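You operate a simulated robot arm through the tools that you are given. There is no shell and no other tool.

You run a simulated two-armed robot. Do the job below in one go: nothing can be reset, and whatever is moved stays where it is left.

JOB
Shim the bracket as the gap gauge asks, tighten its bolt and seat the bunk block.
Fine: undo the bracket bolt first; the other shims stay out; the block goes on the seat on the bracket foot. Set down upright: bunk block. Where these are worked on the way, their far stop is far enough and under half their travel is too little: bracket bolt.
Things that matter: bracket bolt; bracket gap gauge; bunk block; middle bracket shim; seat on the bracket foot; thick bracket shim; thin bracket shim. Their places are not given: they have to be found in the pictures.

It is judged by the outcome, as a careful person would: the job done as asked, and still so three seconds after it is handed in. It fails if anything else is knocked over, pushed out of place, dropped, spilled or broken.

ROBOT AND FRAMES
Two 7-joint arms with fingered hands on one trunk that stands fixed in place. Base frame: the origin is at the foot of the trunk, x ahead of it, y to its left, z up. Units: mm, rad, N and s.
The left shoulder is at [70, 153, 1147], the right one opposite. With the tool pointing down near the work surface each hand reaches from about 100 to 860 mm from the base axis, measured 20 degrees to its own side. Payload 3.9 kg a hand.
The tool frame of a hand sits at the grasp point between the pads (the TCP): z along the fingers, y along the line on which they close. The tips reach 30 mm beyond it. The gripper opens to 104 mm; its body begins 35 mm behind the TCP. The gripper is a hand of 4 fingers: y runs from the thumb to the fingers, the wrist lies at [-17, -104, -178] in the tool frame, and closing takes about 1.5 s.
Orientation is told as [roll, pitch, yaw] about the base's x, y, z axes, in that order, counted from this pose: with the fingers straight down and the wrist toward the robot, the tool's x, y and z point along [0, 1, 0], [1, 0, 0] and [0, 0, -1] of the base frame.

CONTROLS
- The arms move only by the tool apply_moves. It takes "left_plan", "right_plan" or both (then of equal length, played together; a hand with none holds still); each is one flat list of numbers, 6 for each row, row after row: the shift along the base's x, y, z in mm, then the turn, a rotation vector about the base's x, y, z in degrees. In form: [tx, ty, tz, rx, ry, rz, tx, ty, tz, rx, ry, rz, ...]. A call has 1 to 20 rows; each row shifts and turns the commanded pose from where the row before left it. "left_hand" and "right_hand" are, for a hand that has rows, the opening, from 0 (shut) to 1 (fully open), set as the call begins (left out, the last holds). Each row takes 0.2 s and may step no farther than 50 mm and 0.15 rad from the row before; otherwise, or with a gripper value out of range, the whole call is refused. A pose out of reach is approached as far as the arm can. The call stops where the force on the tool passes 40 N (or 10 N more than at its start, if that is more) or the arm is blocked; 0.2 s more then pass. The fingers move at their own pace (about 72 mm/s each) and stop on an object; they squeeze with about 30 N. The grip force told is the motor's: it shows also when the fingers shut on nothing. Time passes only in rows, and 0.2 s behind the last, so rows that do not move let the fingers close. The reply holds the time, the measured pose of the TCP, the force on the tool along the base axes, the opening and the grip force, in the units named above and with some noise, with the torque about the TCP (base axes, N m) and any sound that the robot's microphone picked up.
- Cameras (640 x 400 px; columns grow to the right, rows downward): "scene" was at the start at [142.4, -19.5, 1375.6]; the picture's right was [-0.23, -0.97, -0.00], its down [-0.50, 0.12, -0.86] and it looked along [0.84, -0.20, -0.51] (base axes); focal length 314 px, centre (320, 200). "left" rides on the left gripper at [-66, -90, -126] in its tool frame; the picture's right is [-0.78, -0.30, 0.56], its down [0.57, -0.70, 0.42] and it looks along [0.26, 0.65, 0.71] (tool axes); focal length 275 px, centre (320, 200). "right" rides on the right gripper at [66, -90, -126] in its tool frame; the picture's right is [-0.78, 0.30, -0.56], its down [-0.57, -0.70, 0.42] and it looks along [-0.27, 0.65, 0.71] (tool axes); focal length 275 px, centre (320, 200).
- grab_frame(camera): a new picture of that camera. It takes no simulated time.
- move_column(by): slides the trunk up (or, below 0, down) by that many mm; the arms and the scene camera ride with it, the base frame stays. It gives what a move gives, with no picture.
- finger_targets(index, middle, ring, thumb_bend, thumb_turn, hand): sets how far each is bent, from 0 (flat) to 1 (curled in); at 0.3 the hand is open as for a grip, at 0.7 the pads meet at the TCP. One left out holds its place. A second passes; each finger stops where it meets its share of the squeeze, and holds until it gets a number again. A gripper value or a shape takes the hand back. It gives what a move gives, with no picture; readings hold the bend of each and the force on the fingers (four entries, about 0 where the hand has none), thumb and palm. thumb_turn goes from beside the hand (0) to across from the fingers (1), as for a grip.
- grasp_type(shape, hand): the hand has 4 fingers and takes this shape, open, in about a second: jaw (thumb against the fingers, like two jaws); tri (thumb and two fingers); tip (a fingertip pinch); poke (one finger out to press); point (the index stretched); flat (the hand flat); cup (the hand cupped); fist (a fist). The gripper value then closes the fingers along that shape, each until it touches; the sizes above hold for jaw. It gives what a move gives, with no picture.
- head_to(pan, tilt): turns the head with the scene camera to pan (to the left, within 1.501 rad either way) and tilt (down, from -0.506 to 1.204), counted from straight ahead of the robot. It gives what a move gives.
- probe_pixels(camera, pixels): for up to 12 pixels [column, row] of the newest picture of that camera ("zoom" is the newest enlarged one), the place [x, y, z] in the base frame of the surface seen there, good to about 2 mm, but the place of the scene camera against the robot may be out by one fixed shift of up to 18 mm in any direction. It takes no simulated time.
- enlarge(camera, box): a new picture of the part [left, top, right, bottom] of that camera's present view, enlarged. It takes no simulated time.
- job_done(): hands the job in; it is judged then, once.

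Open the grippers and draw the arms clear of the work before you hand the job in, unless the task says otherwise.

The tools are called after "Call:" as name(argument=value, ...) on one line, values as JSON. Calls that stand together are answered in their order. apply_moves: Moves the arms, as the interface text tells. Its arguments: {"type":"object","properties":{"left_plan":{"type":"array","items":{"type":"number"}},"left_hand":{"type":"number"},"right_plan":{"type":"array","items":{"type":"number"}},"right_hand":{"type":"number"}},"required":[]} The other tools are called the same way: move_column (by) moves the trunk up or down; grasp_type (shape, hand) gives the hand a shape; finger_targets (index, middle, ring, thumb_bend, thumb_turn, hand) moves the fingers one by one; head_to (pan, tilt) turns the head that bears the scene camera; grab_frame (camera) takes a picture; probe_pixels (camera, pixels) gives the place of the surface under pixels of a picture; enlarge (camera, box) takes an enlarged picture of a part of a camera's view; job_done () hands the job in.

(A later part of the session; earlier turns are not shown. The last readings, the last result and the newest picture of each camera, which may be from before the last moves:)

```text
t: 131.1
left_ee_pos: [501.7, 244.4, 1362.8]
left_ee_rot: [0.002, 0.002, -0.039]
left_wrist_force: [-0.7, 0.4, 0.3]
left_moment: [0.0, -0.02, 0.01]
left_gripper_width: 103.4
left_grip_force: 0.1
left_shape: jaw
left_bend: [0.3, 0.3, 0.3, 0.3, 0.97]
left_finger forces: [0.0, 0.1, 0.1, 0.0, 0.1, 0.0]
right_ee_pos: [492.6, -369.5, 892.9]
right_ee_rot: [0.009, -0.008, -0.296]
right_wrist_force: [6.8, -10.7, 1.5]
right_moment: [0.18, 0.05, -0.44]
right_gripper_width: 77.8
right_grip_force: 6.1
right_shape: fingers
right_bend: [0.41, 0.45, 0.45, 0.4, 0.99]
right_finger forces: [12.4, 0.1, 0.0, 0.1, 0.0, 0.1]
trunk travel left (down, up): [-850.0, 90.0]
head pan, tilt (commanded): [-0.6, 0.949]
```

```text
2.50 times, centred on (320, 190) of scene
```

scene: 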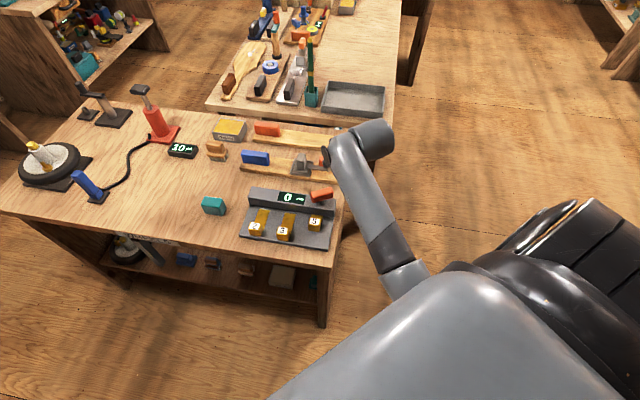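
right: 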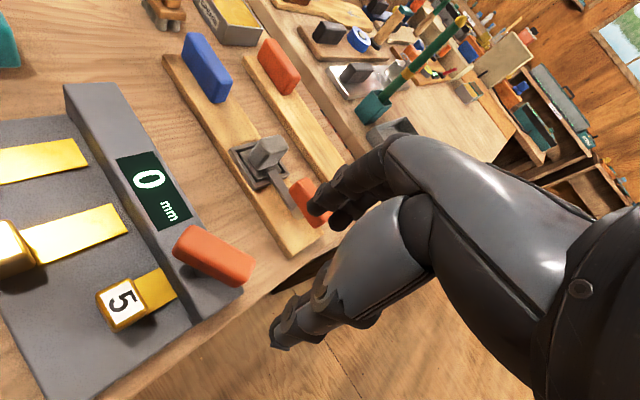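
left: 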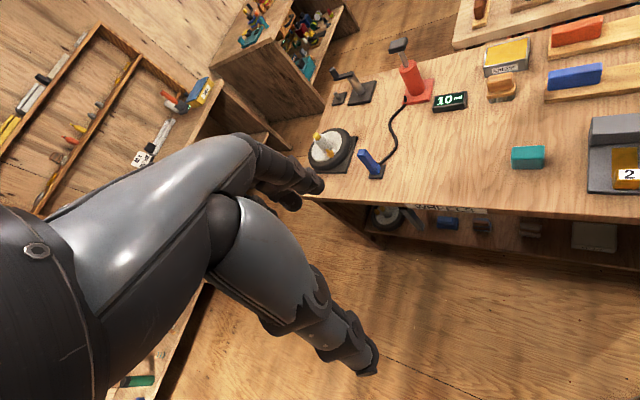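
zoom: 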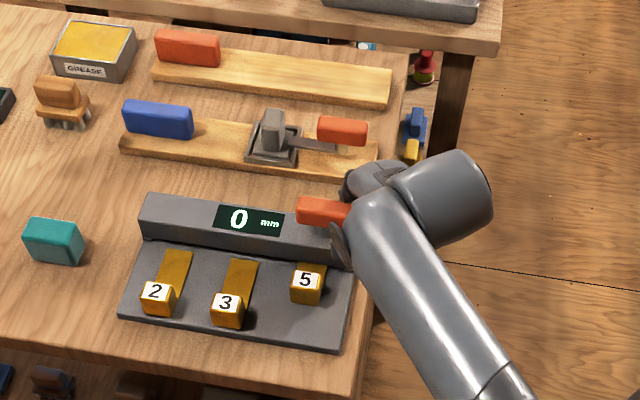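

The force jumped to 12 N with the finger yielding, so the handle is at its tight stop. I'll add 2 mm more to be sure, then back off.

Call:
apply_moves(right_plan=[-1.2, 0.9, 0, 0, 0, 0, -1.2, 0.9, 0, 0, 0, 0, 0, 0, 0, 0, 0, 0])

Call:
apply_moves(right_plan=[2.4, -1.5, 0, 0, 0, 0, 2.4, -1.5, 0, 0, 0, 0, 2.4, -3, 0, 0, 0, 0, 2.4, -3, 0, 0, 0, 0, 2.4, -3, 0, 0, 0, 0, 2.4, -3, 0, 0, 0, 0, 0, -3, 10, 0, 0, 0, 0, 0, 25, 0, 0, 0, 0, 0, 25, 0, 0, 0, 0, 0, 25, 0, 0, 0, 0, 0, 25, 0, 0, 0])

Call:
grab_frame(camera="right")

Call:
enlarge(camera="scene", box=[230, 110, 410, 270])

```text
t: 131.9
left_ee_pos: [501.4, 242.5, 1362.6]
left_ee_rot: [0.003, 0.001, -0.038]
left_wrist_force: [-0.9, 0.9, 0.1]
left_moment: [-0.01, 0.0, 0.0]
left_gripper_width: 103.6
left_grip_force: 0.1
left_shape: jaw
left_bend: [0.3, 0.3, 0.3, 0.3, 0.97]
left_finger forces: [0.0, 0.0, 0.0, 0.1, 0.0, 0.1]
right_ee_pos: [491.0, -367.7, 892.2]
right_ee_rot: [0.009, -0.007, -0.296]
right_wrist_force: [11.4, -19.6, 4.8]
right_moment: [0.35, 0.0, -0.82]
right_gripper_width: 81.3
right_grip_force: 11.5
right_shape: fingers
right_bend: [0.37, 0.45, 0.45, 0.4, 0.99]
right_finger forces: [22.1, 0.1, 0.0, 0.0, 0.0, 0.0]
trunk travel left (down, up): [-850.0, 90.0]
head pan, tilt (commanded): [-0.6, 0.949]
```

```text
t: 134.3
left_ee_pos: [499.6, 247.8, 1363.5]
left_ee_rot: [0.001, 0.001, -0.039]
left_wrist_force: [0.6, -0.2, -0.6]
left_moment: [0.01, 0.03, 0.0]
left_gripper_width: 103.8
left_grip_force: 0.0
left_shape: jaw
left_bend: [0.3, 0.3, 0.3, 0.3, 0.97]
left_finger forces: [0.1, 0.0, 0.0, 0.0, 0.0, 0.0]
right_ee_pos: [504.0, -380.8, 1003.3]
right_ee_rot: [0.011, -0.008, -0.297]
right_wrist_force: [0.5, 0.3, -0.2]
right_moment: [-0.04, 0.02, 0.04]
right_gripper_width: 73.6
right_grip_force: 0.0
right_shape: fingers
right_bend: [0.45, 0.45, 0.45, 0.4, 0.99]
right_finger forces: [0.1, 0.0, 0.1, 0.1, 0.0, 0.0]
trunk travel left (down, up): [-850.0, 90.0]
head pan, tilt (commanded): [-0.6, 0.949]
```

```text
taken
```

right: 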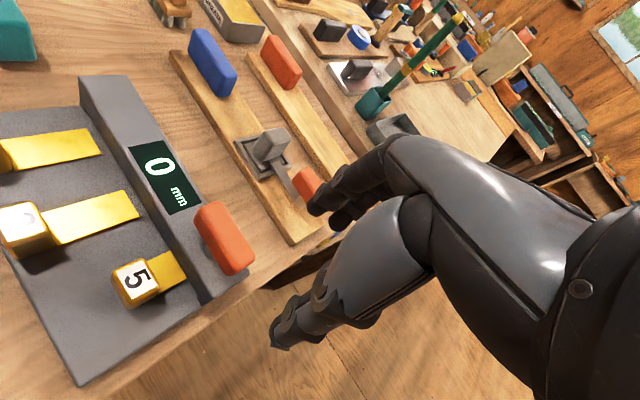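

```text
2.50 times, centred on (320, 190) of scene
```

zoom: 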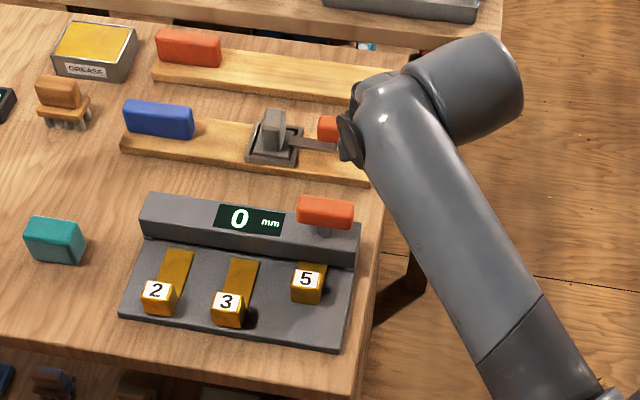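

The handle is again aligned with the bar as it was at the start, and the gauge reads 0. I'll verify its angle by probing.

Call:
probe_pixels(camera="right", pixels=[[205, 212], [218, 208], [230, 268], [247, 262], [226, 238], [140, 278], [92, 95], [120, 85]])

Call:
enlarge(camera="right", box=[80, 70, 280, 310])

```text
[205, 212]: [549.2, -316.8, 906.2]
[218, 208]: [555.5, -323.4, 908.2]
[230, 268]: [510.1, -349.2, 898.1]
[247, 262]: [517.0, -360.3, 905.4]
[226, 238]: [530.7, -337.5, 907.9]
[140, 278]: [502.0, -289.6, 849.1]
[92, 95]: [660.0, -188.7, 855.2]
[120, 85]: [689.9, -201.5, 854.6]
```

```text
1.67 times, centred on (180, 190) of right
```

zoom: 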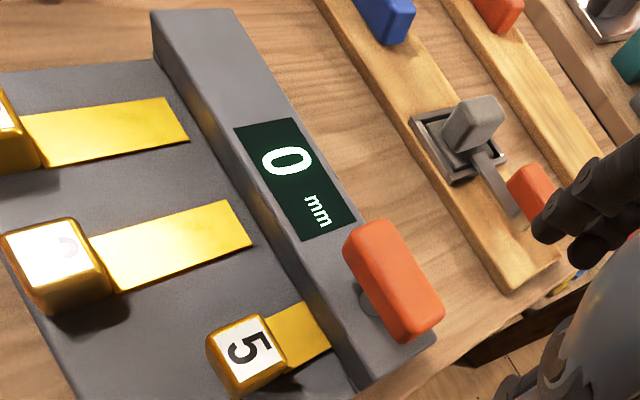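

The bolt handle is back in line with the bar (about 43°), so it is tight. Next I retract the right arm up and to the right, out of the way, so the left hand can handle the teal block.

Call:
apply_moves(right_plan=[-2, -12, 20, 0, 0, 1.7, -2, -12, 23, 0, 0, 1.7, -2, -12, 23, 0, 0, 1.7, -2, -12, 23, 0, 0, 1.7, -2, -12, 23, 0, 0, 1.7, -2, -12, 23, 0, 0, 1.7, -2, -12, 23, 0, 0, 1.7, -2, -12, 23, 0, 0, 1.7, -2, -12, 23, 0, 0, 1.7, -2, -12, 23, 0, 0, 1.7])

Call:
head_to(pan=-0.2, tilt=0.9)

Call:
grab_frame(camera="scene")

```text
t: 136.5
left_ee_pos: [500.8, 247.9, 1364.1]
left_ee_rot: [0.001, 0.001, -0.039]
left_wrist_force: [0.0, -0.6, 0.2]
left_moment: [-0.01, 0.0, -0.01]
left_gripper_width: 103.7
left_grip_force: 0.0
left_shape: jaw
left_bend: [0.3, 0.3, 0.3, 0.3, 0.97]
left_finger forces: [0.0, 0.0, 0.0, 0.1, 0.0, 0.0]
right_ee_pos: [482.6, -503.5, 1231.2]
right_ee_rot: [0.012, -0.008, 0.003]
right_wrist_force: [1.0, 1.5, -0.5]
right_moment: [0.01, -0.01, -0.02]
right_gripper_width: 73.4
right_grip_force: 0.0
right_shape: fingers
right_bend: [0.45, 0.45, 0.45, 0.4, 0.99]
right_finger forces: [0.1, 0.0, 0.0, 0.1, 0.1, 0.0]
trunk travel left (down, up): [-850.0, 90.0]
head pan, tilt (commanded): [-0.6, 0.949]
```

```text
t: 137.3
left_ee_pos: [500.0, 246.5, 1362.8]
left_ee_rot: [-0.001, 0.0, -0.037]
left_wrist_force: [-0.3, -0.5, -0.1]
left_moment: [0.0, 0.05, -0.01]
left_gripper_width: 103.6
left_grip_force: 0.2
left_shape: jaw
left_bend: [0.3, 0.3, 0.3, 0.3, 0.97]
left_finger forces: [0.0, 0.0, 0.0, 0.0, 0.1, 0.1]
right_ee_pos: [484.0, -502.0, 1229.4]
right_ee_rot: [0.01, -0.008, -0.002]
right_wrist_force: [0.3, -0.2, -0.1]
right_moment: [0.01, 0.02, 0.02]
right_gripper_width: 73.6
right_grip_force: 0.0
right_shape: fingers
right_bend: [0.45, 0.45, 0.45, 0.4, 0.99]
right_finger forces: [0.1, 0.0, 0.1, 0.1, 0.1, 0.0]
trunk travel left (down, up): [-850.0, 90.0]
head pan, tilt (commanded): [-0.201, 0.901]
```

```text
taken
```

scene: 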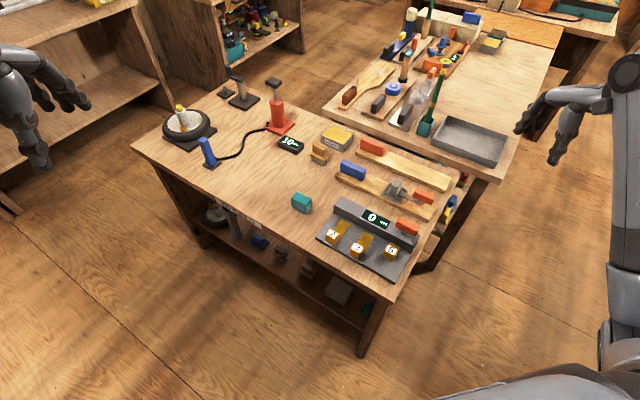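

Now I have an unobstructed high view. I'll zoom on the bracket and block again to look for a seat marking.

Call:
enlarge(camera="scene", box=[280, 180, 440, 290])

Call:
enlarge(camera="scene", box=[310, 190, 370, 240])

Call:
enlarge(camera="scene", box=[280, 180, 330, 225])

Call:
enlarge(camera="scene", box=[130, 60, 350, 230])

```text
3.64 times, centred on (360, 235) of scene
```

zoom: 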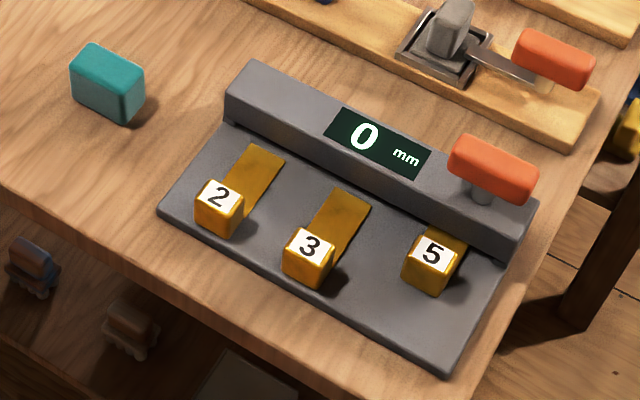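

```text
8.00 times, centred on (340, 215) of scene
```

zoom: 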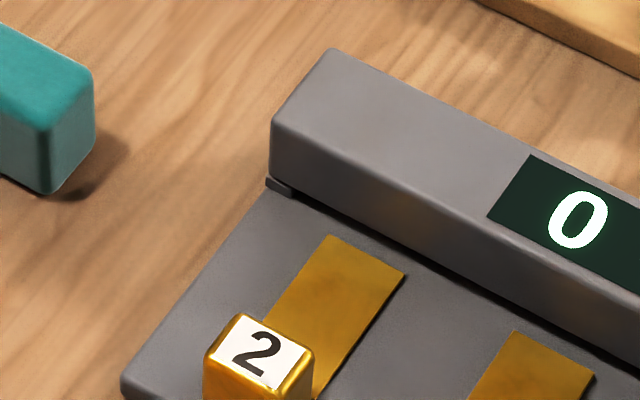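

```text
8.89 times, centred on (305, 202) of scene
```

zoom: 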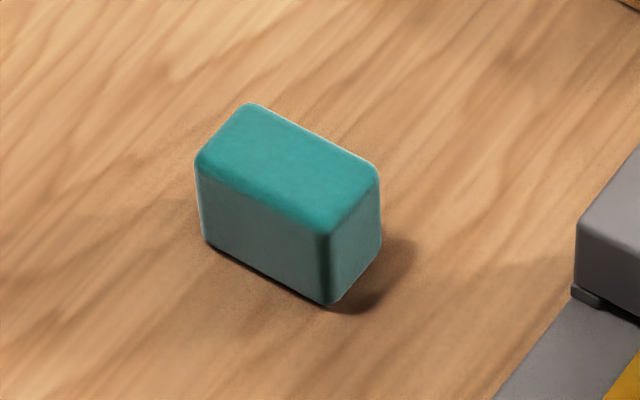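

```text
2.35 times, centred on (240, 145) of scene
```

zoom: 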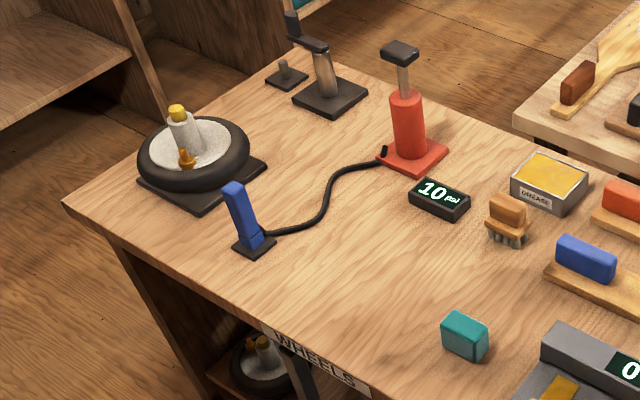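

No separate seat is marked; the only free flat place that matches the 55x35 mm block on the bracket's foot is the left part of the bar's top, which I take as the seat. I'll lower the trunk by 200 mm for the left hand's reach.

Call:
move_column(by=-200)

Call:
grab_frame(camera="scene")

Call:
grab_frame(camera="right")

```text
t: 139.5
left_ee_pos: [499.2, 245.9, 1164.3]
left_ee_rot: [0.0, -0.001, -0.039]
left_wrist_force: [0.5, -0.1, -0.1]
left_moment: [-0.01, 0.0, -0.02]
left_gripper_width: 103.7
left_grip_force: 0.0
left_shape: jaw
left_bend: [0.3, 0.3, 0.3, 0.3, 0.97]
left_finger forces: [0.0, 0.1, 0.0, 0.1, 0.0, 0.0]
right_ee_pos: [482.5, -502.2, 1030.0]
right_ee_rot: [0.011, -0.009, -0.001]
right_wrist_force: [0.0, -0.2, -0.7]
right_moment: [0.0, 0.0, -0.02]
right_gripper_width: 73.6
right_grip_force: 0.1
right_shape: fingers
right_bend: [0.45, 0.45, 0.45, 0.4, 0.99]
right_finger forces: [0.0, 0.0, 0.0, 0.0, 0.0, 0.1]
trunk travel left (down, up): [-650.0, 290.0]
head pan, tilt (commanded): [-0.201, 0.901]
```

```text
taken
```

scene: 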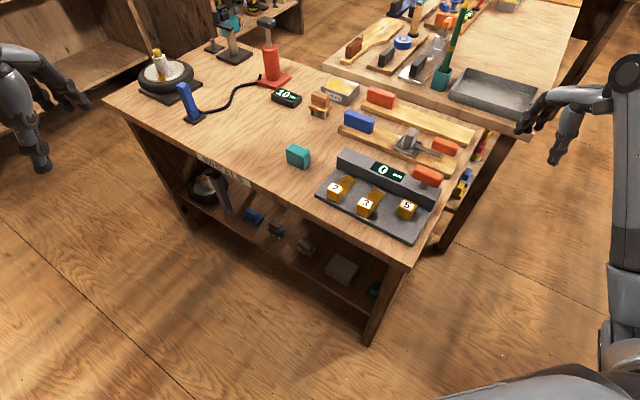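

```text
taken
```

right: 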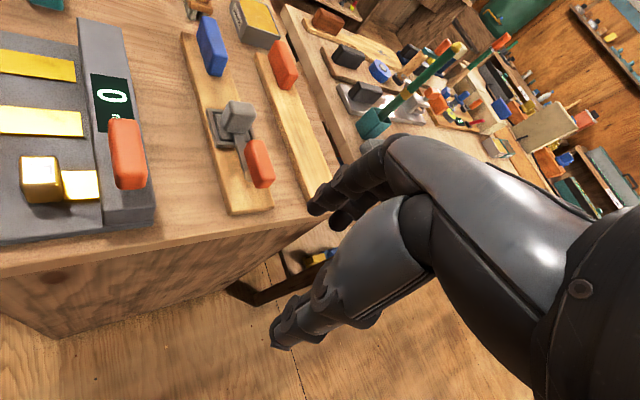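

I'll probe tall things near the left hand's path: pump top, the blue lever, the wheel and post.

Call:
probe_pixels(camera="scene", pixels=[[268, 22], [270, 60], [184, 95], [156, 55], [230, 28], [298, 155], [320, 100], [345, 85], [365, 122], [382, 97], [345, 165], [335, 185]])

```text
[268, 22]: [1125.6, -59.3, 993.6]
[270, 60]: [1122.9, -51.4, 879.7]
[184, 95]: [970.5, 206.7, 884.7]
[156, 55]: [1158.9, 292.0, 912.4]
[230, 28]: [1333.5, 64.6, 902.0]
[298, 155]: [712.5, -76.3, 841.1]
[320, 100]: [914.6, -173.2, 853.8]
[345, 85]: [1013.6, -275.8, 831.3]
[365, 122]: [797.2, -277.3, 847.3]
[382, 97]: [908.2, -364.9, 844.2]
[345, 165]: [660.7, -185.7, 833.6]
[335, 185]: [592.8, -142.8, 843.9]
```

Everything tall is far from the path. I'll bring the left hand over the teal block at z≈1000 with yaw about -45°.

Call:
apply_moves(left_plan=[15, -22, -11, 0, 0, -3, 15, -22, -11, 0, 0, -3, 15, -22, -11, 0, 0, -3, 15, -22, -11, 0, 0, -3, 15, -22, -11, 0, 0, -3, 15, -22, -11, 0, 0, -3, 15, -22, -11, 0, 0, -3, 15, -22, -11, 0, 0, -3, 15, -22, -11, 0, 0, -3, 15, -22, -11, 0, 0, -3, 15, -22, -11, 0, 0, -3, 15, -22, -11, 0, 0, -3, 15, -22, -11, 0, 0, -3, 15, -22, -11, 0, 0, -4])

Call:
grab_frame(camera="left")

Call:
grab_frame(camera="scene")

```text
t: 142.5
left_ee_pos: [665.2, 5.8, 1041.6]
left_ee_rot: [0.002, -0.001, -0.615]
left_wrist_force: [0.4, 0.3, 0.0]
left_moment: [-0.05, 0.05, 0.01]
left_gripper_width: 103.9
left_grip_force: 0.1
left_shape: jaw
left_bend: [0.3, 0.3, 0.3, 0.3, 0.97]
left_finger forces: [0.0, 0.0, 0.0, 0.0, 0.0, 0.0]
left hand out of reach, approached as far as the arm can: row 12, 13, 14
right_ee_pos: [483.9, -503.6, 1030.2]
right_ee_rot: [0.009, -0.008, 0.001]
right_wrist_force: [0.3, -0.1, 0.1]
right_moment: [0.01, 0.0, 0.02]
right_gripper_width: 73.6
right_grip_force: 0.1
right_shape: fingers
right_bend: [0.45, 0.45, 0.45, 0.4, 0.99]
right_finger forces: [0.0, 0.1, 0.0, 0.1, 0.0, 0.0]
trunk travel left (down, up): [-650.0, 290.0]
head pan, tilt (commanded): [-0.201, 0.901]
```

```text
taken
```

left: 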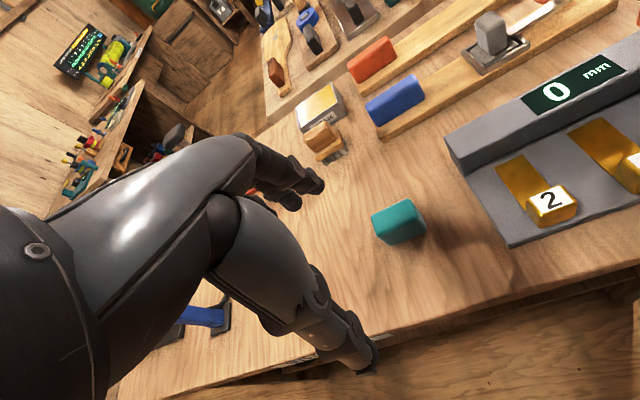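

```text
taken
```

scene: 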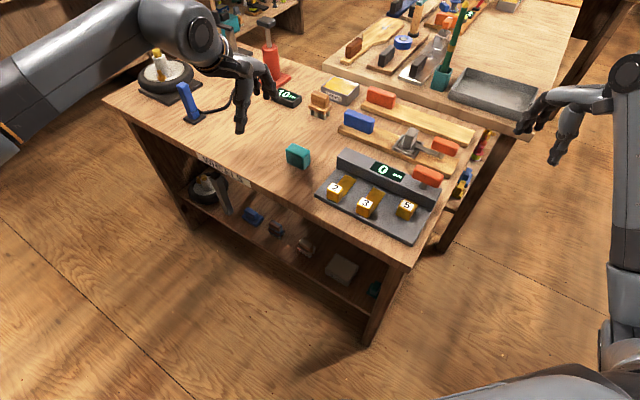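

The left hand stopped at (665,6) with yaw -35°, a joint limit. I'll try going on toward the block keeping this yaw and a lower height.

Call:
apply_moves(left_plan=[10, -14, -6, 0, 0, 0, 10, -14, -6, 0, 0, 0, 10, -14, -6, 0, 0, 0, 10, -14, -6, 0, 0, 0, 10, -14, -6, 0, 0, 0, 10, -14, -6, 0, 0, 0])

Call:
grab_frame(camera="left")

Call:
grab_frame(camera="scene")

```text
t: 143.9
left_ee_pos: [679.2, -15.8, 1032.2]
left_ee_rot: [0.002, -0.001, -0.613]
left_wrist_force: [-0.4, 0.6, 0.2]
left_moment: [0.01, -0.02, 0.02]
left_gripper_width: 103.6
left_grip_force: 0.1
left_shape: jaw
left_bend: [0.3, 0.3, 0.3, 0.3, 0.97]
left_finger forces: [0.0, 0.0, 0.1, 0.1, 0.0, 0.0]
left hand out of reach, approached as far as the arm can: row 2, 3, 4, 5, 6
right_ee_pos: [483.1, -503.8, 1029.9]
right_ee_rot: [0.011, -0.006, 0.001]
right_wrist_force: [0.2, 1.0, 0.5]
right_moment: [-0.01, 0.0, -0.02]
right_gripper_width: 73.5
right_grip_force: 0.0
right_shape: fingers
right_bend: [0.45, 0.45, 0.45, 0.4, 0.99]
right_finger forces: [0.0, 0.0, 0.1, 0.1, 0.0, 0.0]
trunk travel left (down, up): [-650.0, 290.0]
head pan, tilt (commanded): [-0.201, 0.901]
```

```text
taken
```

left: 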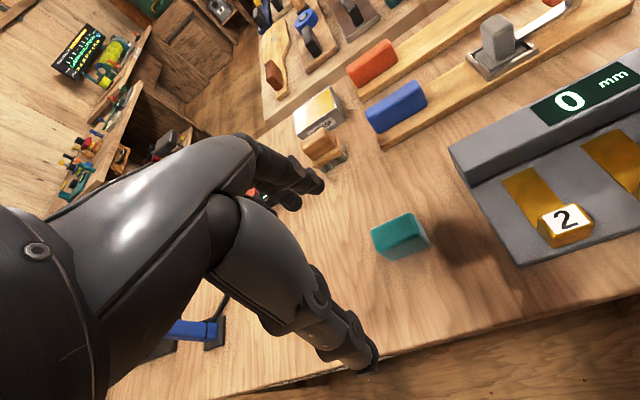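

```text
taken
```

scene: 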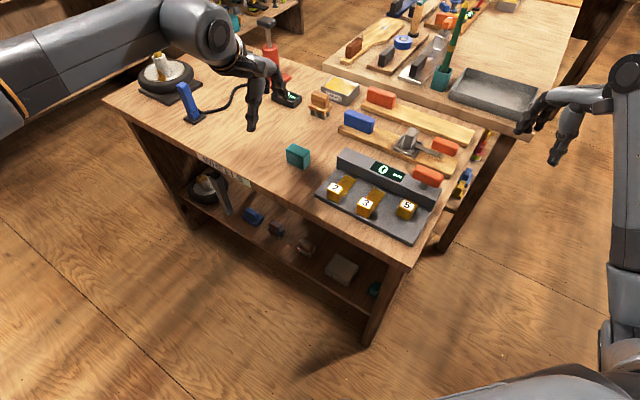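

Still limited at this yaw. I'll try yaw near 0 with the left hand to see whether the reach opens up toward the block.

Call:
apply_moves(left_plan=[0, 0, 0, 0, 0, 5, 0, 0, 0, 0, 0, 5, 0, 0, 0, 0, 0, 5, 0, 0, 0, 0, 0, 5, 0, 0, 0, 0, 0, 5, 8, -11, -5, 0, 0, 5, 8, -11, -5, 0, 0, 5, 8, -11, -5, 0, 0, 0, 8, -11, -5, 0, 0, 0, 8, -11, -5, 0, 0, 0, 6, -9, -5, 0, 0, 0])

Call:
grab_frame(camera="scene")

```text
t: 146.3
left_ee_pos: [726.1, -79.1, 1001.0]
left_ee_rot: [0.001, 0.002, -0.003]
left_wrist_force: [1.0, -0.8, -0.4]
left_moment: [-0.03, 0.04, 0.0]
left_gripper_width: 103.8
left_grip_force: 0.1
left_shape: jaw
left_bend: [0.3, 0.3, 0.3, 0.3, 0.97]
left_finger forces: [0.0, 0.0, 0.0, 0.0, 0.1, 0.0]
right_ee_pos: [484.5, -502.6, 1029.2]
right_ee_rot: [0.011, -0.006, 0.0]
right_wrist_force: [-0.6, 0.2, -0.1]
right_moment: [0.0, 0.02, 0.0]
right_gripper_width: 73.5
right_grip_force: 0.0
right_shape: fingers
right_bend: [0.45, 0.45, 0.45, 0.4, 0.99]
right_finger forces: [0.1, 0.0, 0.0, 0.0, 0.0, 0.0]
trunk travel left (down, up): [-650.0, 290.0]
head pan, tilt (commanded): [-0.201, 0.901]
```

```text
taken
```

scene: 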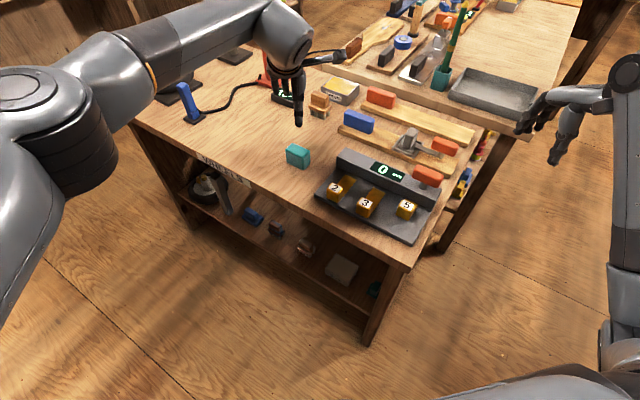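

At yaw 0 the left hand reaches right over the block. I'll see how much negative yaw this place allows.

Call:
apply_moves(left_plan=[0, 0, 0, 0, 0, -5, 0, 0, 0, 0, 0, -5, 0, 0, 0, 0, 0, -5, 0, 0, 0, 0, 0, -5, 0, 0, 0, 0, 0, -5, 0, 0, 0, 0, 0, -5, 0, 0, 0, 0, 0, -5, 0, 0, 0, 0, 0, -5, 0, 0, 0, 0, 0, -5])

Call:
grab_frame(camera="left")

```text
t: 148.3
left_ee_pos: [726.6, -79.3, 1002.2]
left_ee_rot: [0.002, 0.0, -0.483]
left_wrist_force: [0.5, 0.1, -0.5]
left_moment: [-0.01, 0.02, 0.0]
left_gripper_width: 103.8
left_grip_force: 0.1
left_shape: jaw
left_bend: [0.3, 0.3, 0.3, 0.3, 0.97]
left_finger forces: [0.0, 0.1, 0.1, 0.1, 0.0, 0.0]
left hand out of reach, approached as far as the arm can: row 7, 8, 9
right_ee_pos: [484.3, -502.7, 1030.5]
right_ee_rot: [0.012, -0.006, 0.0]
right_wrist_force: [-0.6, 0.2, 0.2]
right_moment: [-0.02, 0.01, -0.02]
right_gripper_width: 73.4
right_grip_force: 0.0
right_shape: fingers
right_bend: [0.45, 0.45, 0.45, 0.4, 0.99]
right_finger forces: [0.0, 0.0, 0.1, 0.0, 0.1, 0.1]
trunk travel left (down, up): [-650.0, 290.0]
head pan, tilt (commanded): [-0.201, 0.901]
```

```text
taken
```

left: 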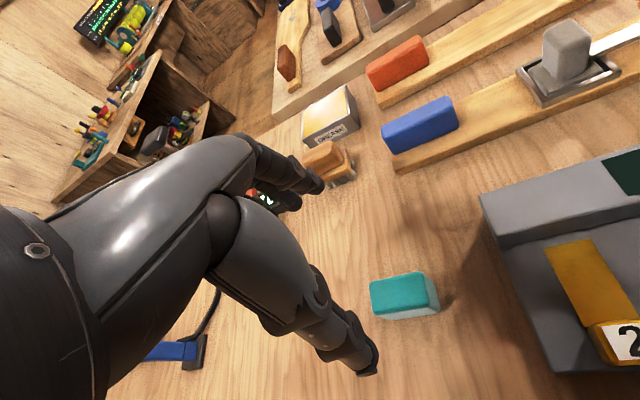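

The left hand's limit here is -28°, while the block's faces lie near -45°. Before deciding, I'll measure the block exactly with this close left-camera view.

Call:
enlarge(camera="left", box=[350, 250, 460, 340])

Call:
probe_pixels(camera="zoom", pixels=[[140, 165], [415, 130], [450, 235], [180, 260], [300, 200], [150, 215], [430, 150], [200, 330], [400, 310], [480, 220], [320, 150], [320, 245]])

```text
4.44 times, centred on (405, 295) of left
```

zoom: 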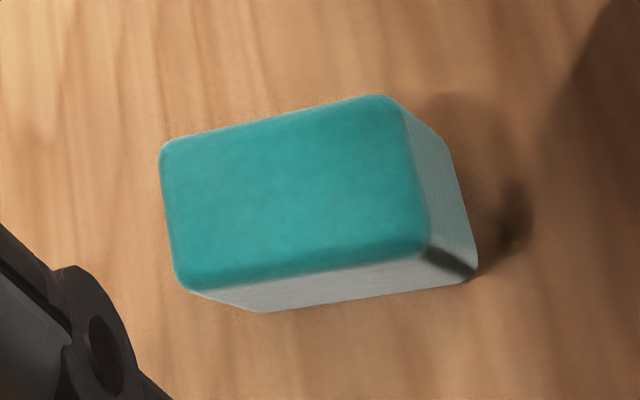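

```text
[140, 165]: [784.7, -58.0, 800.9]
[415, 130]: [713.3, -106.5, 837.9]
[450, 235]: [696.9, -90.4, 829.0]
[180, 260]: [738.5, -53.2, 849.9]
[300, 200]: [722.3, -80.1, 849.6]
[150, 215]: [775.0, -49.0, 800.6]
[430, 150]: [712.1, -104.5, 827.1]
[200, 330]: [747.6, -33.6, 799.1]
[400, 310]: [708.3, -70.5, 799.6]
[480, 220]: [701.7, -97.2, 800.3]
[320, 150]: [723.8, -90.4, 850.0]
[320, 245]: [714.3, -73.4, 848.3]
```

I'll probe just inside the block's four top corners.

Call:
probe_pixels(camera="zoom", pixels=[[172, 153], [388, 106], [418, 240], [192, 278], [165, 200], [405, 170], [290, 125], [300, 262], [270, 190]])

```text
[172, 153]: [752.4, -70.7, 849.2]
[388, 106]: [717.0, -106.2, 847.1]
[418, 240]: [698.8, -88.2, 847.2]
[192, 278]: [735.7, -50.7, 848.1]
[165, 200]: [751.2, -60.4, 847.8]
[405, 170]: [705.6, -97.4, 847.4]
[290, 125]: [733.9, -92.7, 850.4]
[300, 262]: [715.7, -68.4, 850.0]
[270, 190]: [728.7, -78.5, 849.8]
```

The block is centred at (726,-79), long axis at 45.2° — exactly the bar's direction — with its top at z≈849. I'll retreat the left hand and test the right hand at yaw -45° there, since at that distance its elbow is nearly straight.

Call:
apply_moves(left_plan=[0, 0, 10, 0, 0, 4, -12, 25, 10, 0, 0, 4, -15, 30, 10, 0, 0, 4, -15, 30, 10, 0, 0, 4, -15, 30, 10, 0, 0, 4, -15, 30, 10, 0, 0, 4, -15, 30, 10, 0, 0, 4, -15, 30, 10, 0, 0, 0, -15, 30, 10, 0, 0, 0, -15, 30, 10, 0, 0, 0])

Call:
apply_moves(right_plan=[18, 30, 8, 0, 0, 0, 18, 30, 8, 0, 0, 0, 18, 30, 8, 0, 0, 0, 18, 30, 0, 0, 0, 0, 18, 30, 0, 0, 0, 0, 18, 30, 0, 0, 0, 0, 18, 30, 0, 0, 0, 0, 18, 30, 0, 0, 0, 0, 18, 30, 0, 0, 0, 0, 18, 30, 0, 0, 0, 0])

Call:
grab_frame(camera="scene")

```text
t: 150.5
left_ee_pos: [594.4, 187.3, 1102.1]
left_ee_rot: [0.001, 0.0, 0.005]
left_wrist_force: [-0.2, 0.5, 0.0]
left_moment: [-0.02, 0.02, -0.01]
left_gripper_width: 103.6
left_grip_force: 0.2
left_shape: jaw
left_bend: [0.3, 0.3, 0.3, 0.3, 0.97]
left_finger forces: [0.0, 0.0, 0.0, 0.0, 0.0, 0.0]
right_ee_pos: [483.0, -500.7, 1030.2]
right_ee_rot: [0.01, -0.008, -0.001]
right_wrist_force: [-0.2, 0.3, 0.1]
right_moment: [-0.04, -0.01, 0.05]
right_gripper_width: 73.3
right_grip_force: 0.1
right_shape: fingers
right_bend: [0.45, 0.45, 0.45, 0.4, 0.99]
right_finger forces: [0.0, 0.0, 0.0, 0.0, 0.1, 0.1]
trunk travel left (down, up): [-650.0, 290.0]
head pan, tilt (commanded): [-0.201, 0.901]
```

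```text
t: 152.7
left_ee_pos: [594.9, 186.9, 1100.4]
left_ee_rot: [-0.001, 0.0, 0.006]
left_wrist_force: [-0.1, 0.4, 0.6]
left_moment: [0.0, 0.02, 0.01]
left_gripper_width: 103.5
left_grip_force: 0.1
left_shape: jaw
left_bend: [0.3, 0.3, 0.3, 0.3, 0.97]
left_finger forces: [0.1, 0.0, 0.0, 0.1, 0.0, 0.1]
right_ee_pos: [663.4, -199.7, 1053.6]
right_ee_rot: [0.008, -0.005, 0.0]
right_wrist_force: [0.8, 0.0, -0.2]
right_moment: [0.01, 0.03, -0.03]
right_gripper_width: 73.7
right_grip_force: 0.0
right_shape: fingers
right_bend: [0.45, 0.45, 0.45, 0.4, 0.99]
right_finger forces: [0.1, 0.1, 0.0, 0.0, 0.0, 0.0]
trunk travel left (down, up): [-650.0, 290.0]
head pan, tilt (commanded): [-0.201, 0.901]
```

```text
taken
```

scene: 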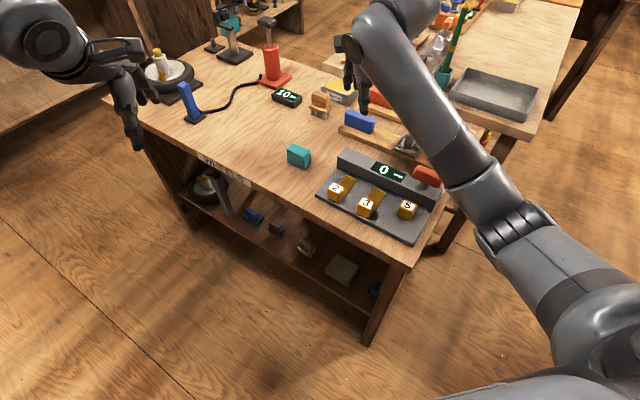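

The right arm reaches above the seat with its elbow nicely out. I'll test yaw -45° here.

Call:
apply_moves(right_plan=[0, 0, 0, 0, 0, -5, 0, 0, 0, 0, 0, -5, 0, 0, 0, 0, 0, -5, 0, 0, 0, 0, 0, -5, 0, 0, 0, 0, 0, -5, 0, 0, 0, 0, 0, -5, 0, 0, 0, 0, 0, -5, 0, 0, 0, 0, 0, -5, 0, 0, 0, 0, 0, -4.7])

Call:
grab_frame(camera="scene")

Call:
grab_frame(camera="right")

```text
t: 154.7
left_ee_pos: [593.7, 184.7, 1101.3]
left_ee_rot: [0.001, -0.001, 0.005]
left_wrist_force: [0.5, 0.1, 0.8]
left_moment: [-0.04, -0.04, -0.01]
left_gripper_width: 103.5
left_grip_force: 0.0
left_shape: jaw
left_bend: [0.3, 0.3, 0.3, 0.3, 0.97]
left_finger forces: [0.0, 0.1, 0.0, 0.1, 0.0, 0.0]
right_ee_pos: [664.2, -202.3, 1053.7]
right_ee_rot: [0.01, -0.007, -0.783]
right_wrist_force: [-0.1, 0.6, 0.3]
right_moment: [-0.02, 0.0, -0.02]
right_gripper_width: 73.3
right_grip_force: 0.2
right_shape: fingers
right_bend: [0.45, 0.45, 0.45, 0.4, 0.99]
right_finger forces: [0.0, 0.0, 0.0, 0.0, 0.0, 0.1]
trunk travel left (down, up): [-650.0, 290.0]
head pan, tilt (commanded): [-0.201, 0.901]
```

```text
taken
```

scene: 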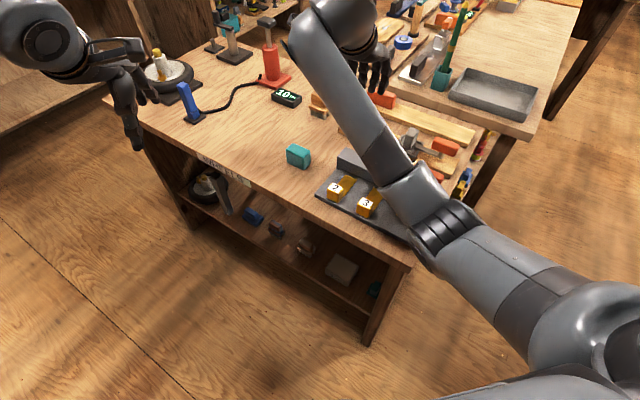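

```text
taken
```

right: 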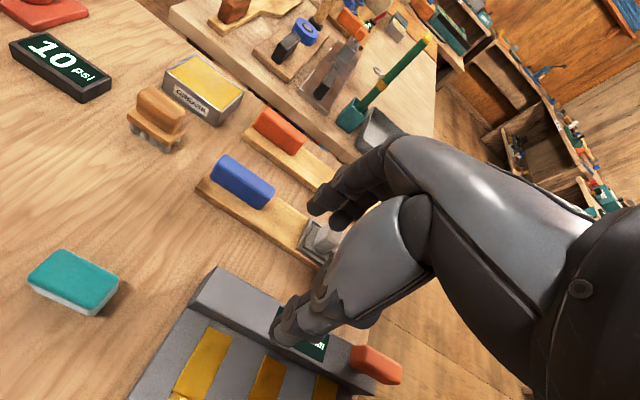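

Yaw -45° works here with the right hand and tracks well. I'll use this view to measure the bar's left end and top edges precisely.

Call:
enlarge(camera="right", box=[150, 240, 350, 390])

Call:
probe_pixels(camera="zoom", pixels=[[210, 90], [140, 195], [230, 120], [165, 180], [300, 150], [230, 225], [375, 215], [330, 285], [250, 160], [280, 190], [200, 110], [145, 185]])

```text
2.67 times, centred on (250, 315) of right
```

zoom: 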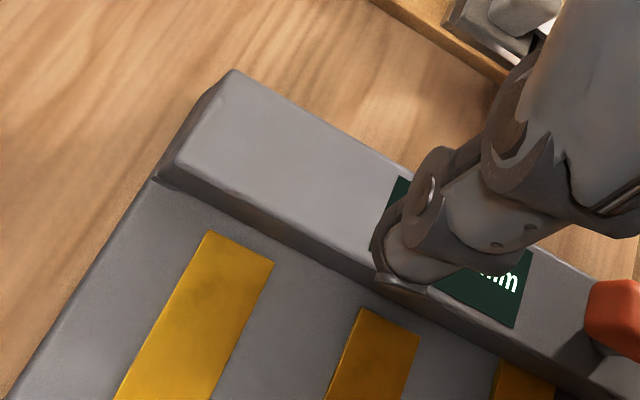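

```text
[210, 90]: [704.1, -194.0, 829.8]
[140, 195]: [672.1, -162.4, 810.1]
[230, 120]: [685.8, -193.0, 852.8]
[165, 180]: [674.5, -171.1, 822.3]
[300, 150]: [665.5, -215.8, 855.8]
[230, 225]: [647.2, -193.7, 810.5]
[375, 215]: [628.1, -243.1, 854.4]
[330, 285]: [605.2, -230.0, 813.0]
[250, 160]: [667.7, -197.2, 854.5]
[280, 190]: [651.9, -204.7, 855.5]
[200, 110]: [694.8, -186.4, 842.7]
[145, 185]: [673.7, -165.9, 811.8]
```

I'll probe just inside the bar top's left corners and along its front and back edges.

Call:
probe_pixels(camera="zoom", pixels=[[238, 80], [188, 163], [215, 115], [330, 128], [380, 165], [260, 198], [340, 240], [395, 182], [300, 180], [270, 100]])

```text
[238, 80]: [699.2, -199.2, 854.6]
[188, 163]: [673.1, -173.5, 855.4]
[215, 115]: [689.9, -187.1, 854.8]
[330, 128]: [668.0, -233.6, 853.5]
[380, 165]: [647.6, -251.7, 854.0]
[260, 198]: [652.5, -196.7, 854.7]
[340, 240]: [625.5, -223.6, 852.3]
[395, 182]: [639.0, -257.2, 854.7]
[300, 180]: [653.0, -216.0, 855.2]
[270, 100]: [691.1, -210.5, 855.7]
```

The bar top spans v 100–140 with 84 mm free to the display, z 855; the seat target is about (659,-214.6). I'll take the right hand, fully open, over the block at yaw -45°.

Call:
apply_moves(right_plan=[12.4, 24.6, -8, 0, 0, 0, 12.4, 24.6, -8, 0, 0, 0, 12.4, 24.6, -8, 0, 0, 0, 12.4, 24.6, -8, 0, 0, 0, 12.4, 24.6, -8, 0, 0, 0, 0, 0, -10, 0, 0, 0], right_hand=1.0)

Call:
grab_frame(camera="right")

Call:
grab_frame(camera="scene")

```text
t: 156.1
left_ee_pos: [594.2, 183.8, 1101.6]
left_ee_rot: [0.001, -0.001, 0.004]
left_wrist_force: [0.2, -0.6, -0.2]
left_moment: [0.02, 0.01, -0.03]
left_gripper_width: 103.5
left_grip_force: 0.1
left_shape: jaw
left_bend: [0.3, 0.3, 0.3, 0.3, 0.97]
left_finger forces: [0.1, 0.0, 0.1, 0.0, 0.0, 0.0]
right_ee_pos: [726.4, -76.9, 1002.4]
right_ee_rot: [0.011, -0.004, -0.78]
right_wrist_force: [-1.2, 0.4, 0.1]
right_moment: [0.02, 0.0, -0.01]
right_gripper_width: 103.7
right_grip_force: 0.0
right_shape: jaw
right_bend: [0.3, 0.3, 0.3, 0.3, 0.97]
right_finger forces: [0.0, 0.0, 0.0, 0.0, 0.0, 0.0]
trunk travel left (down, up): [-650.0, 290.0]
head pan, tilt (commanded): [-0.201, 0.901]
```

```text
taken
```

right: 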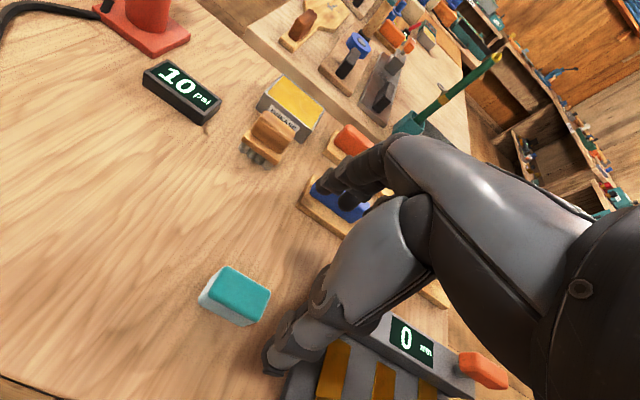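

```text
taken
```

scene: 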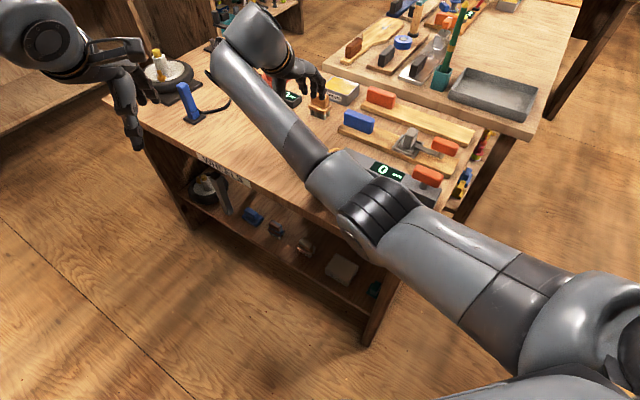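

The hand is over the block. Since it must go down another 166 mm, I'll probe the elbow height above the bracket first.

Call:
probe_pixels(camera="scene", pixels=[[345, 175], [360, 230], [390, 205], [420, 240], [300, 150], [480, 290], [352, 235], [330, 200]])

Call:
probe_pixels(camera="right", pixels=[[240, 292], [215, 278], [262, 292], [235, 270], [245, 318]])

```text
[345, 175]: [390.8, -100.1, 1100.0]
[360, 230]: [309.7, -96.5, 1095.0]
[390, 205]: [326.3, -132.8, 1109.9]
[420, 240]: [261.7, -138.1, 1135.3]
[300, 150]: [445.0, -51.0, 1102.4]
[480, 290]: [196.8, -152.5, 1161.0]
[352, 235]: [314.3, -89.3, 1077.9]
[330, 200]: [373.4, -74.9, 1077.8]
```

```text
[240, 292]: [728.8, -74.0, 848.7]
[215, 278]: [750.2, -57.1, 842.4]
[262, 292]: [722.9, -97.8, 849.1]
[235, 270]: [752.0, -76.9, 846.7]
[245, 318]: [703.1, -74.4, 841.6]
```

The elbow is in front of the bench at z≈1080, clear. I'll descend to z≈870 first and check alignment around the block.

Call:
apply_moves(right_plan=[0, -1, -30, 0, 0, 0, 0, -1, -30, 0, 0, 0, 0, 0, -30, 0, 0, 0, 0, 0, -25, 0, 0, 0, 0, 0, -15, 0, 0, 0])

Call:
grab_frame(camera="right")

Call:
enlarge(camera="right", box=[200, 130, 420, 390])

```text
t: 157.3
left_ee_pos: [594.7, 186.5, 1101.1]
left_ee_rot: [-0.001, 0.0, 0.005]
left_wrist_force: [-0.3, 0.6, -0.8]
left_moment: [-0.01, 0.0, 0.03]
left_gripper_width: 103.9
left_grip_force: 0.1
left_shape: jaw
left_bend: [0.3, 0.3, 0.3, 0.3, 0.97]
left_finger forces: [0.0, 0.0, 0.0, 0.1, 0.0, 0.0]
right_ee_pos: [726.4, -80.5, 875.0]
right_ee_rot: [0.011, -0.007, -0.779]
right_wrist_force: [0.8, -0.5, -0.4]
right_moment: [-0.02, -0.01, 0.03]
right_gripper_width: 103.4
right_grip_force: 0.1
right_shape: jaw
right_bend: [0.3, 0.3, 0.3, 0.3, 0.97]
right_finger forces: [0.0, 0.1, 0.0, 0.1, 0.0, 0.0]
trunk travel left (down, up): [-650.0, 290.0]
head pan, tilt (commanded): [-0.201, 0.901]
```

```text
taken
```

right: 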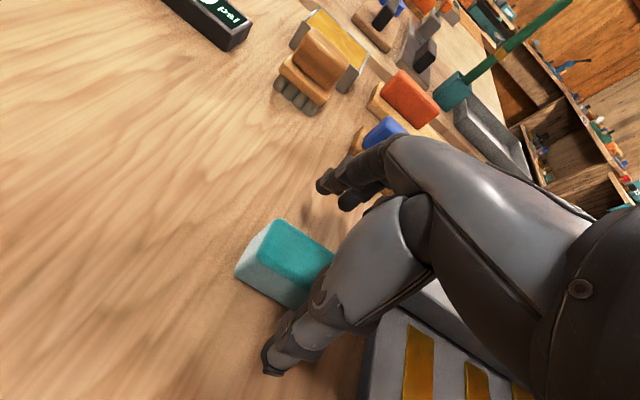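

```text
1.54 times, centred on (310, 260) of right
```

zoom: 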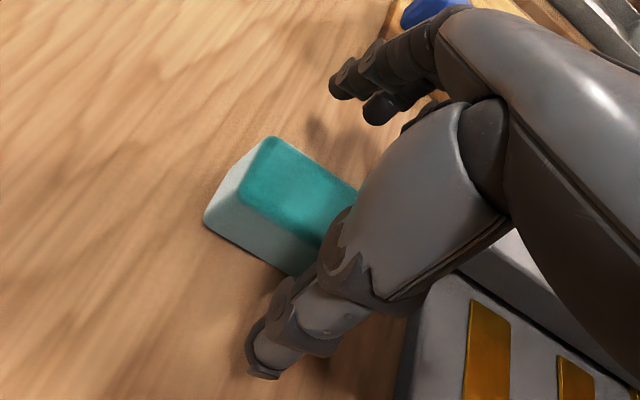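

Well aligned: the block lies between thumb and fingers. I'll go down the last 39 mm.

Call:
apply_moves(right_plan=[0, 0.5, -13, 0, 0, 0, 0, 0.5, -13, 0, 0, 0, 0, 0, -13, 0, 0, 0])

Call:
enlarge(camera="right", box=[200, 130, 420, 390])

```text
t: 158.1
left_ee_pos: [593.3, 185.7, 1101.6]
left_ee_rot: [0.001, 0.001, 0.006]
left_wrist_force: [-0.7, -0.2, -0.6]
left_moment: [-0.01, 0.05, -0.01]
left_gripper_width: 103.8
left_grip_force: 0.0
left_shape: jaw
left_bend: [0.3, 0.3, 0.3, 0.3, 0.97]
left_finger forces: [0.0, 0.1, 0.0, 0.1, 0.1, 0.0]
right_ee_pos: [725.1, -81.6, 835.6]
right_ee_rot: [0.011, -0.006, -0.78]
right_wrist_force: [-0.1, -0.4, 0.0]
right_moment: [-0.01, 0.02, 0.01]
right_gripper_width: 103.7
right_grip_force: 0.0
right_shape: jaw
right_bend: [0.3, 0.3, 0.3, 0.3, 0.97]
right_finger forces: [0.0, 0.0, 0.1, 0.0, 0.0, 0.1]
trunk travel left (down, up): [-650.0, 290.0]
head pan, tilt (commanded): [-0.201, 0.901]
```

```text
1.54 times, centred on (310, 260) of right
```

zoom: 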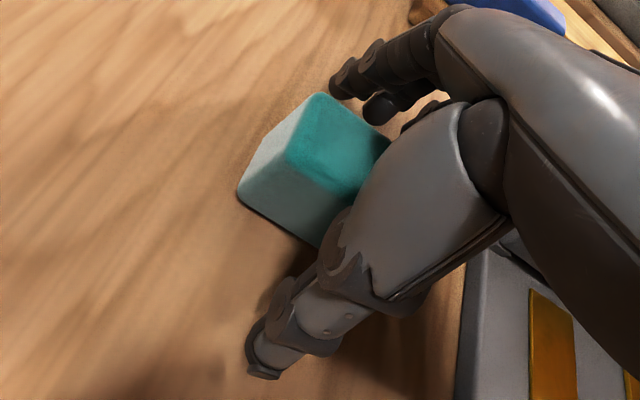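

The block sits between the jaws at the right depth. I'll close the hand on it.

Call:
apply_moves(right_plan=[0, 0, 0, 0, 0, 0, 0, 0, 0, 0, 0, 0, 0, 0, 0, 0, 0, 0, 0, 0, 0, 0, 0, 0, 0, 0, 0, 0, 0, 0, 0, 0, 0, 0, 0, 0, 0, 0, 0, 0, 0, 0, 0, 0, 0, 0, 0, 0], right_hand=0.0)

Call:
grab_frame(camera="right")

Call:
enlarge(camera="scene", box=[250, 50, 400, 200])

```text
t: 159.9
left_ee_pos: [594.4, 184.7, 1101.6]
left_ee_rot: [0.0, 0.001, 0.005]
left_wrist_force: [0.0, -0.2, 0.4]
left_moment: [-0.01, 0.04, 0.0]
left_gripper_width: 103.7
left_grip_force: 0.0
left_shape: jaw
left_bend: [0.3, 0.3, 0.3, 0.3, 0.97]
left_finger forces: [0.0, 0.0, 0.0, 0.0, 0.1, 0.1]
right_ee_pos: [725.5, -80.8, 835.8]
right_ee_rot: [0.009, -0.006, -0.779]
right_wrist_force: [0.3, 0.4, -0.1]
right_moment: [-0.01, -0.02, -0.02]
right_gripper_width: 30.7
right_grip_force: 29.7
right_shape: jaw
right_bend: [0.74, 0.54, 0.55, 0.74, 1.0]
right_finger forces: [15.2, 8.2, 3.3, 0.1, 26.9, 0.0]
trunk travel left (down, up): [-650.0, 290.0]
head pan, tilt (commanded): [-0.201, 0.901]
```

```text
taken
```

right: 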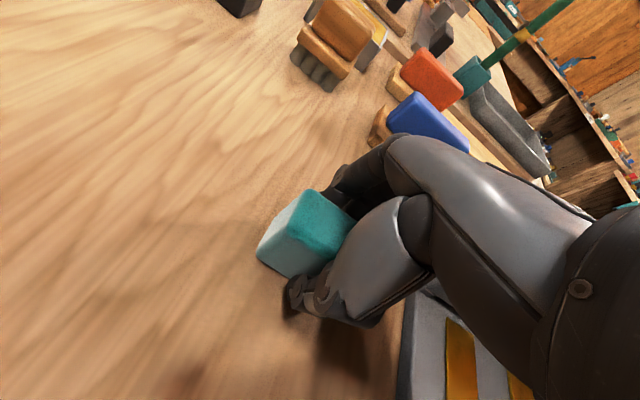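

```text
2.67 times, centred on (325, 125) of scene
```

zoom: 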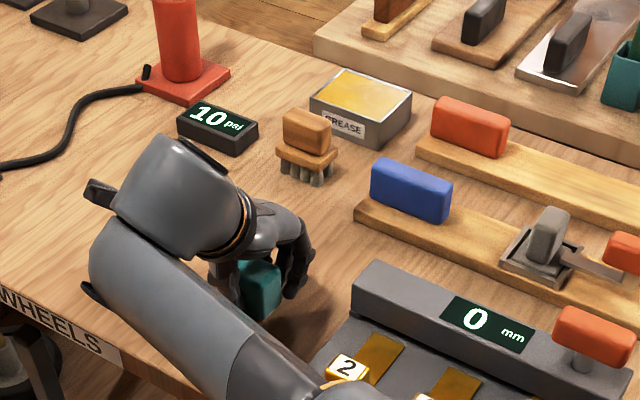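

The block is gripped (width 31 mm, 30 N). I'll lift it 80 mm and check that it hangs level.

Call:
apply_moves(right_plan=[0, 0, 8, 0, 0, 0, 0, 0, 15, 0, 0, 0, 0, 0, 20, 0, 0, 0, 0, 0, 20, 0, 0, 0, 0, 0, 20, 0, 0, 0])

Call:
grab_frame(camera="right")

Call:
enlarge(camera="right", box=[220, 150, 400, 360])

Call:
enlarge(camera="scene", box=[250, 50, 400, 200])

```text
t: 161.1
left_ee_pos: [594.1, 184.7, 1101.9]
left_ee_rot: [0.001, 0.001, 0.005]
left_wrist_force: [0.6, -0.2, -0.4]
left_moment: [0.0, 0.01, 0.0]
left_gripper_width: 103.6
left_grip_force: 0.0
left_shape: jaw
left_bend: [0.3, 0.3, 0.3, 0.3, 0.97]
left_finger forces: [0.0, 0.1, 0.0, 0.0, 0.0, 0.0]
right_ee_pos: [727.3, -82.3, 917.7]
right_ee_rot: [0.009, -0.007, -0.78]
right_wrist_force: [-0.3, 0.1, -1.7]
right_moment: [-0.03, 0.01, 0.0]
right_gripper_width: 30.5
right_grip_force: 29.9
right_shape: jaw
right_bend: [0.74, 0.54, 0.55, 0.74, 1.0]
right_finger forces: [15.3, 8.1, 3.2, 0.1, 26.9, 0.1]
trunk travel left (down, up): [-650.0, 290.0]
head pan, tilt (commanded): [-0.201, 0.901]
```

```text
taken
```

right: 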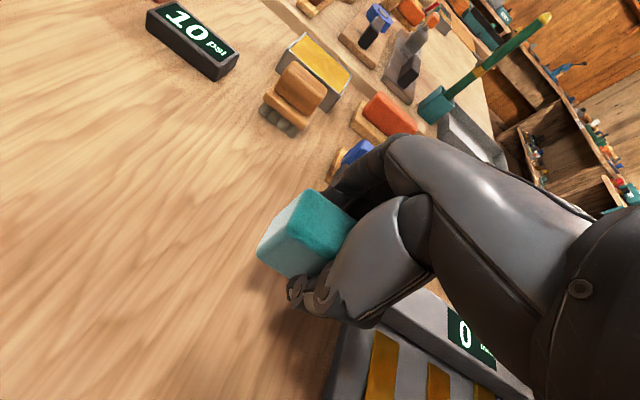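

```text
1.90 times, centred on (310, 255) of right
```

zoom: 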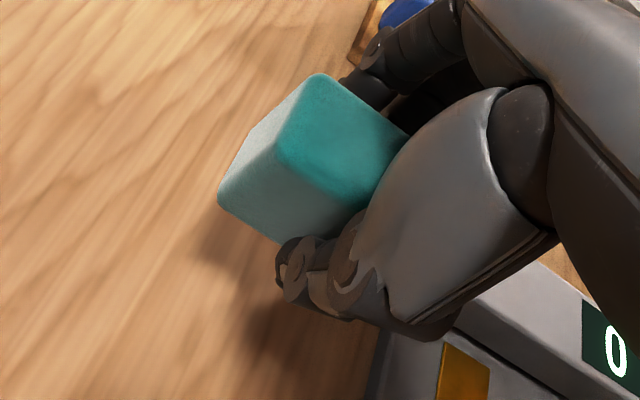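

```text
2.67 times, centred on (325, 125) of scene
```

zoom: 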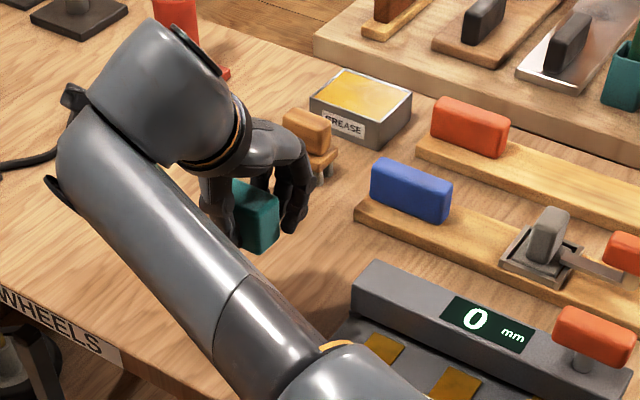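

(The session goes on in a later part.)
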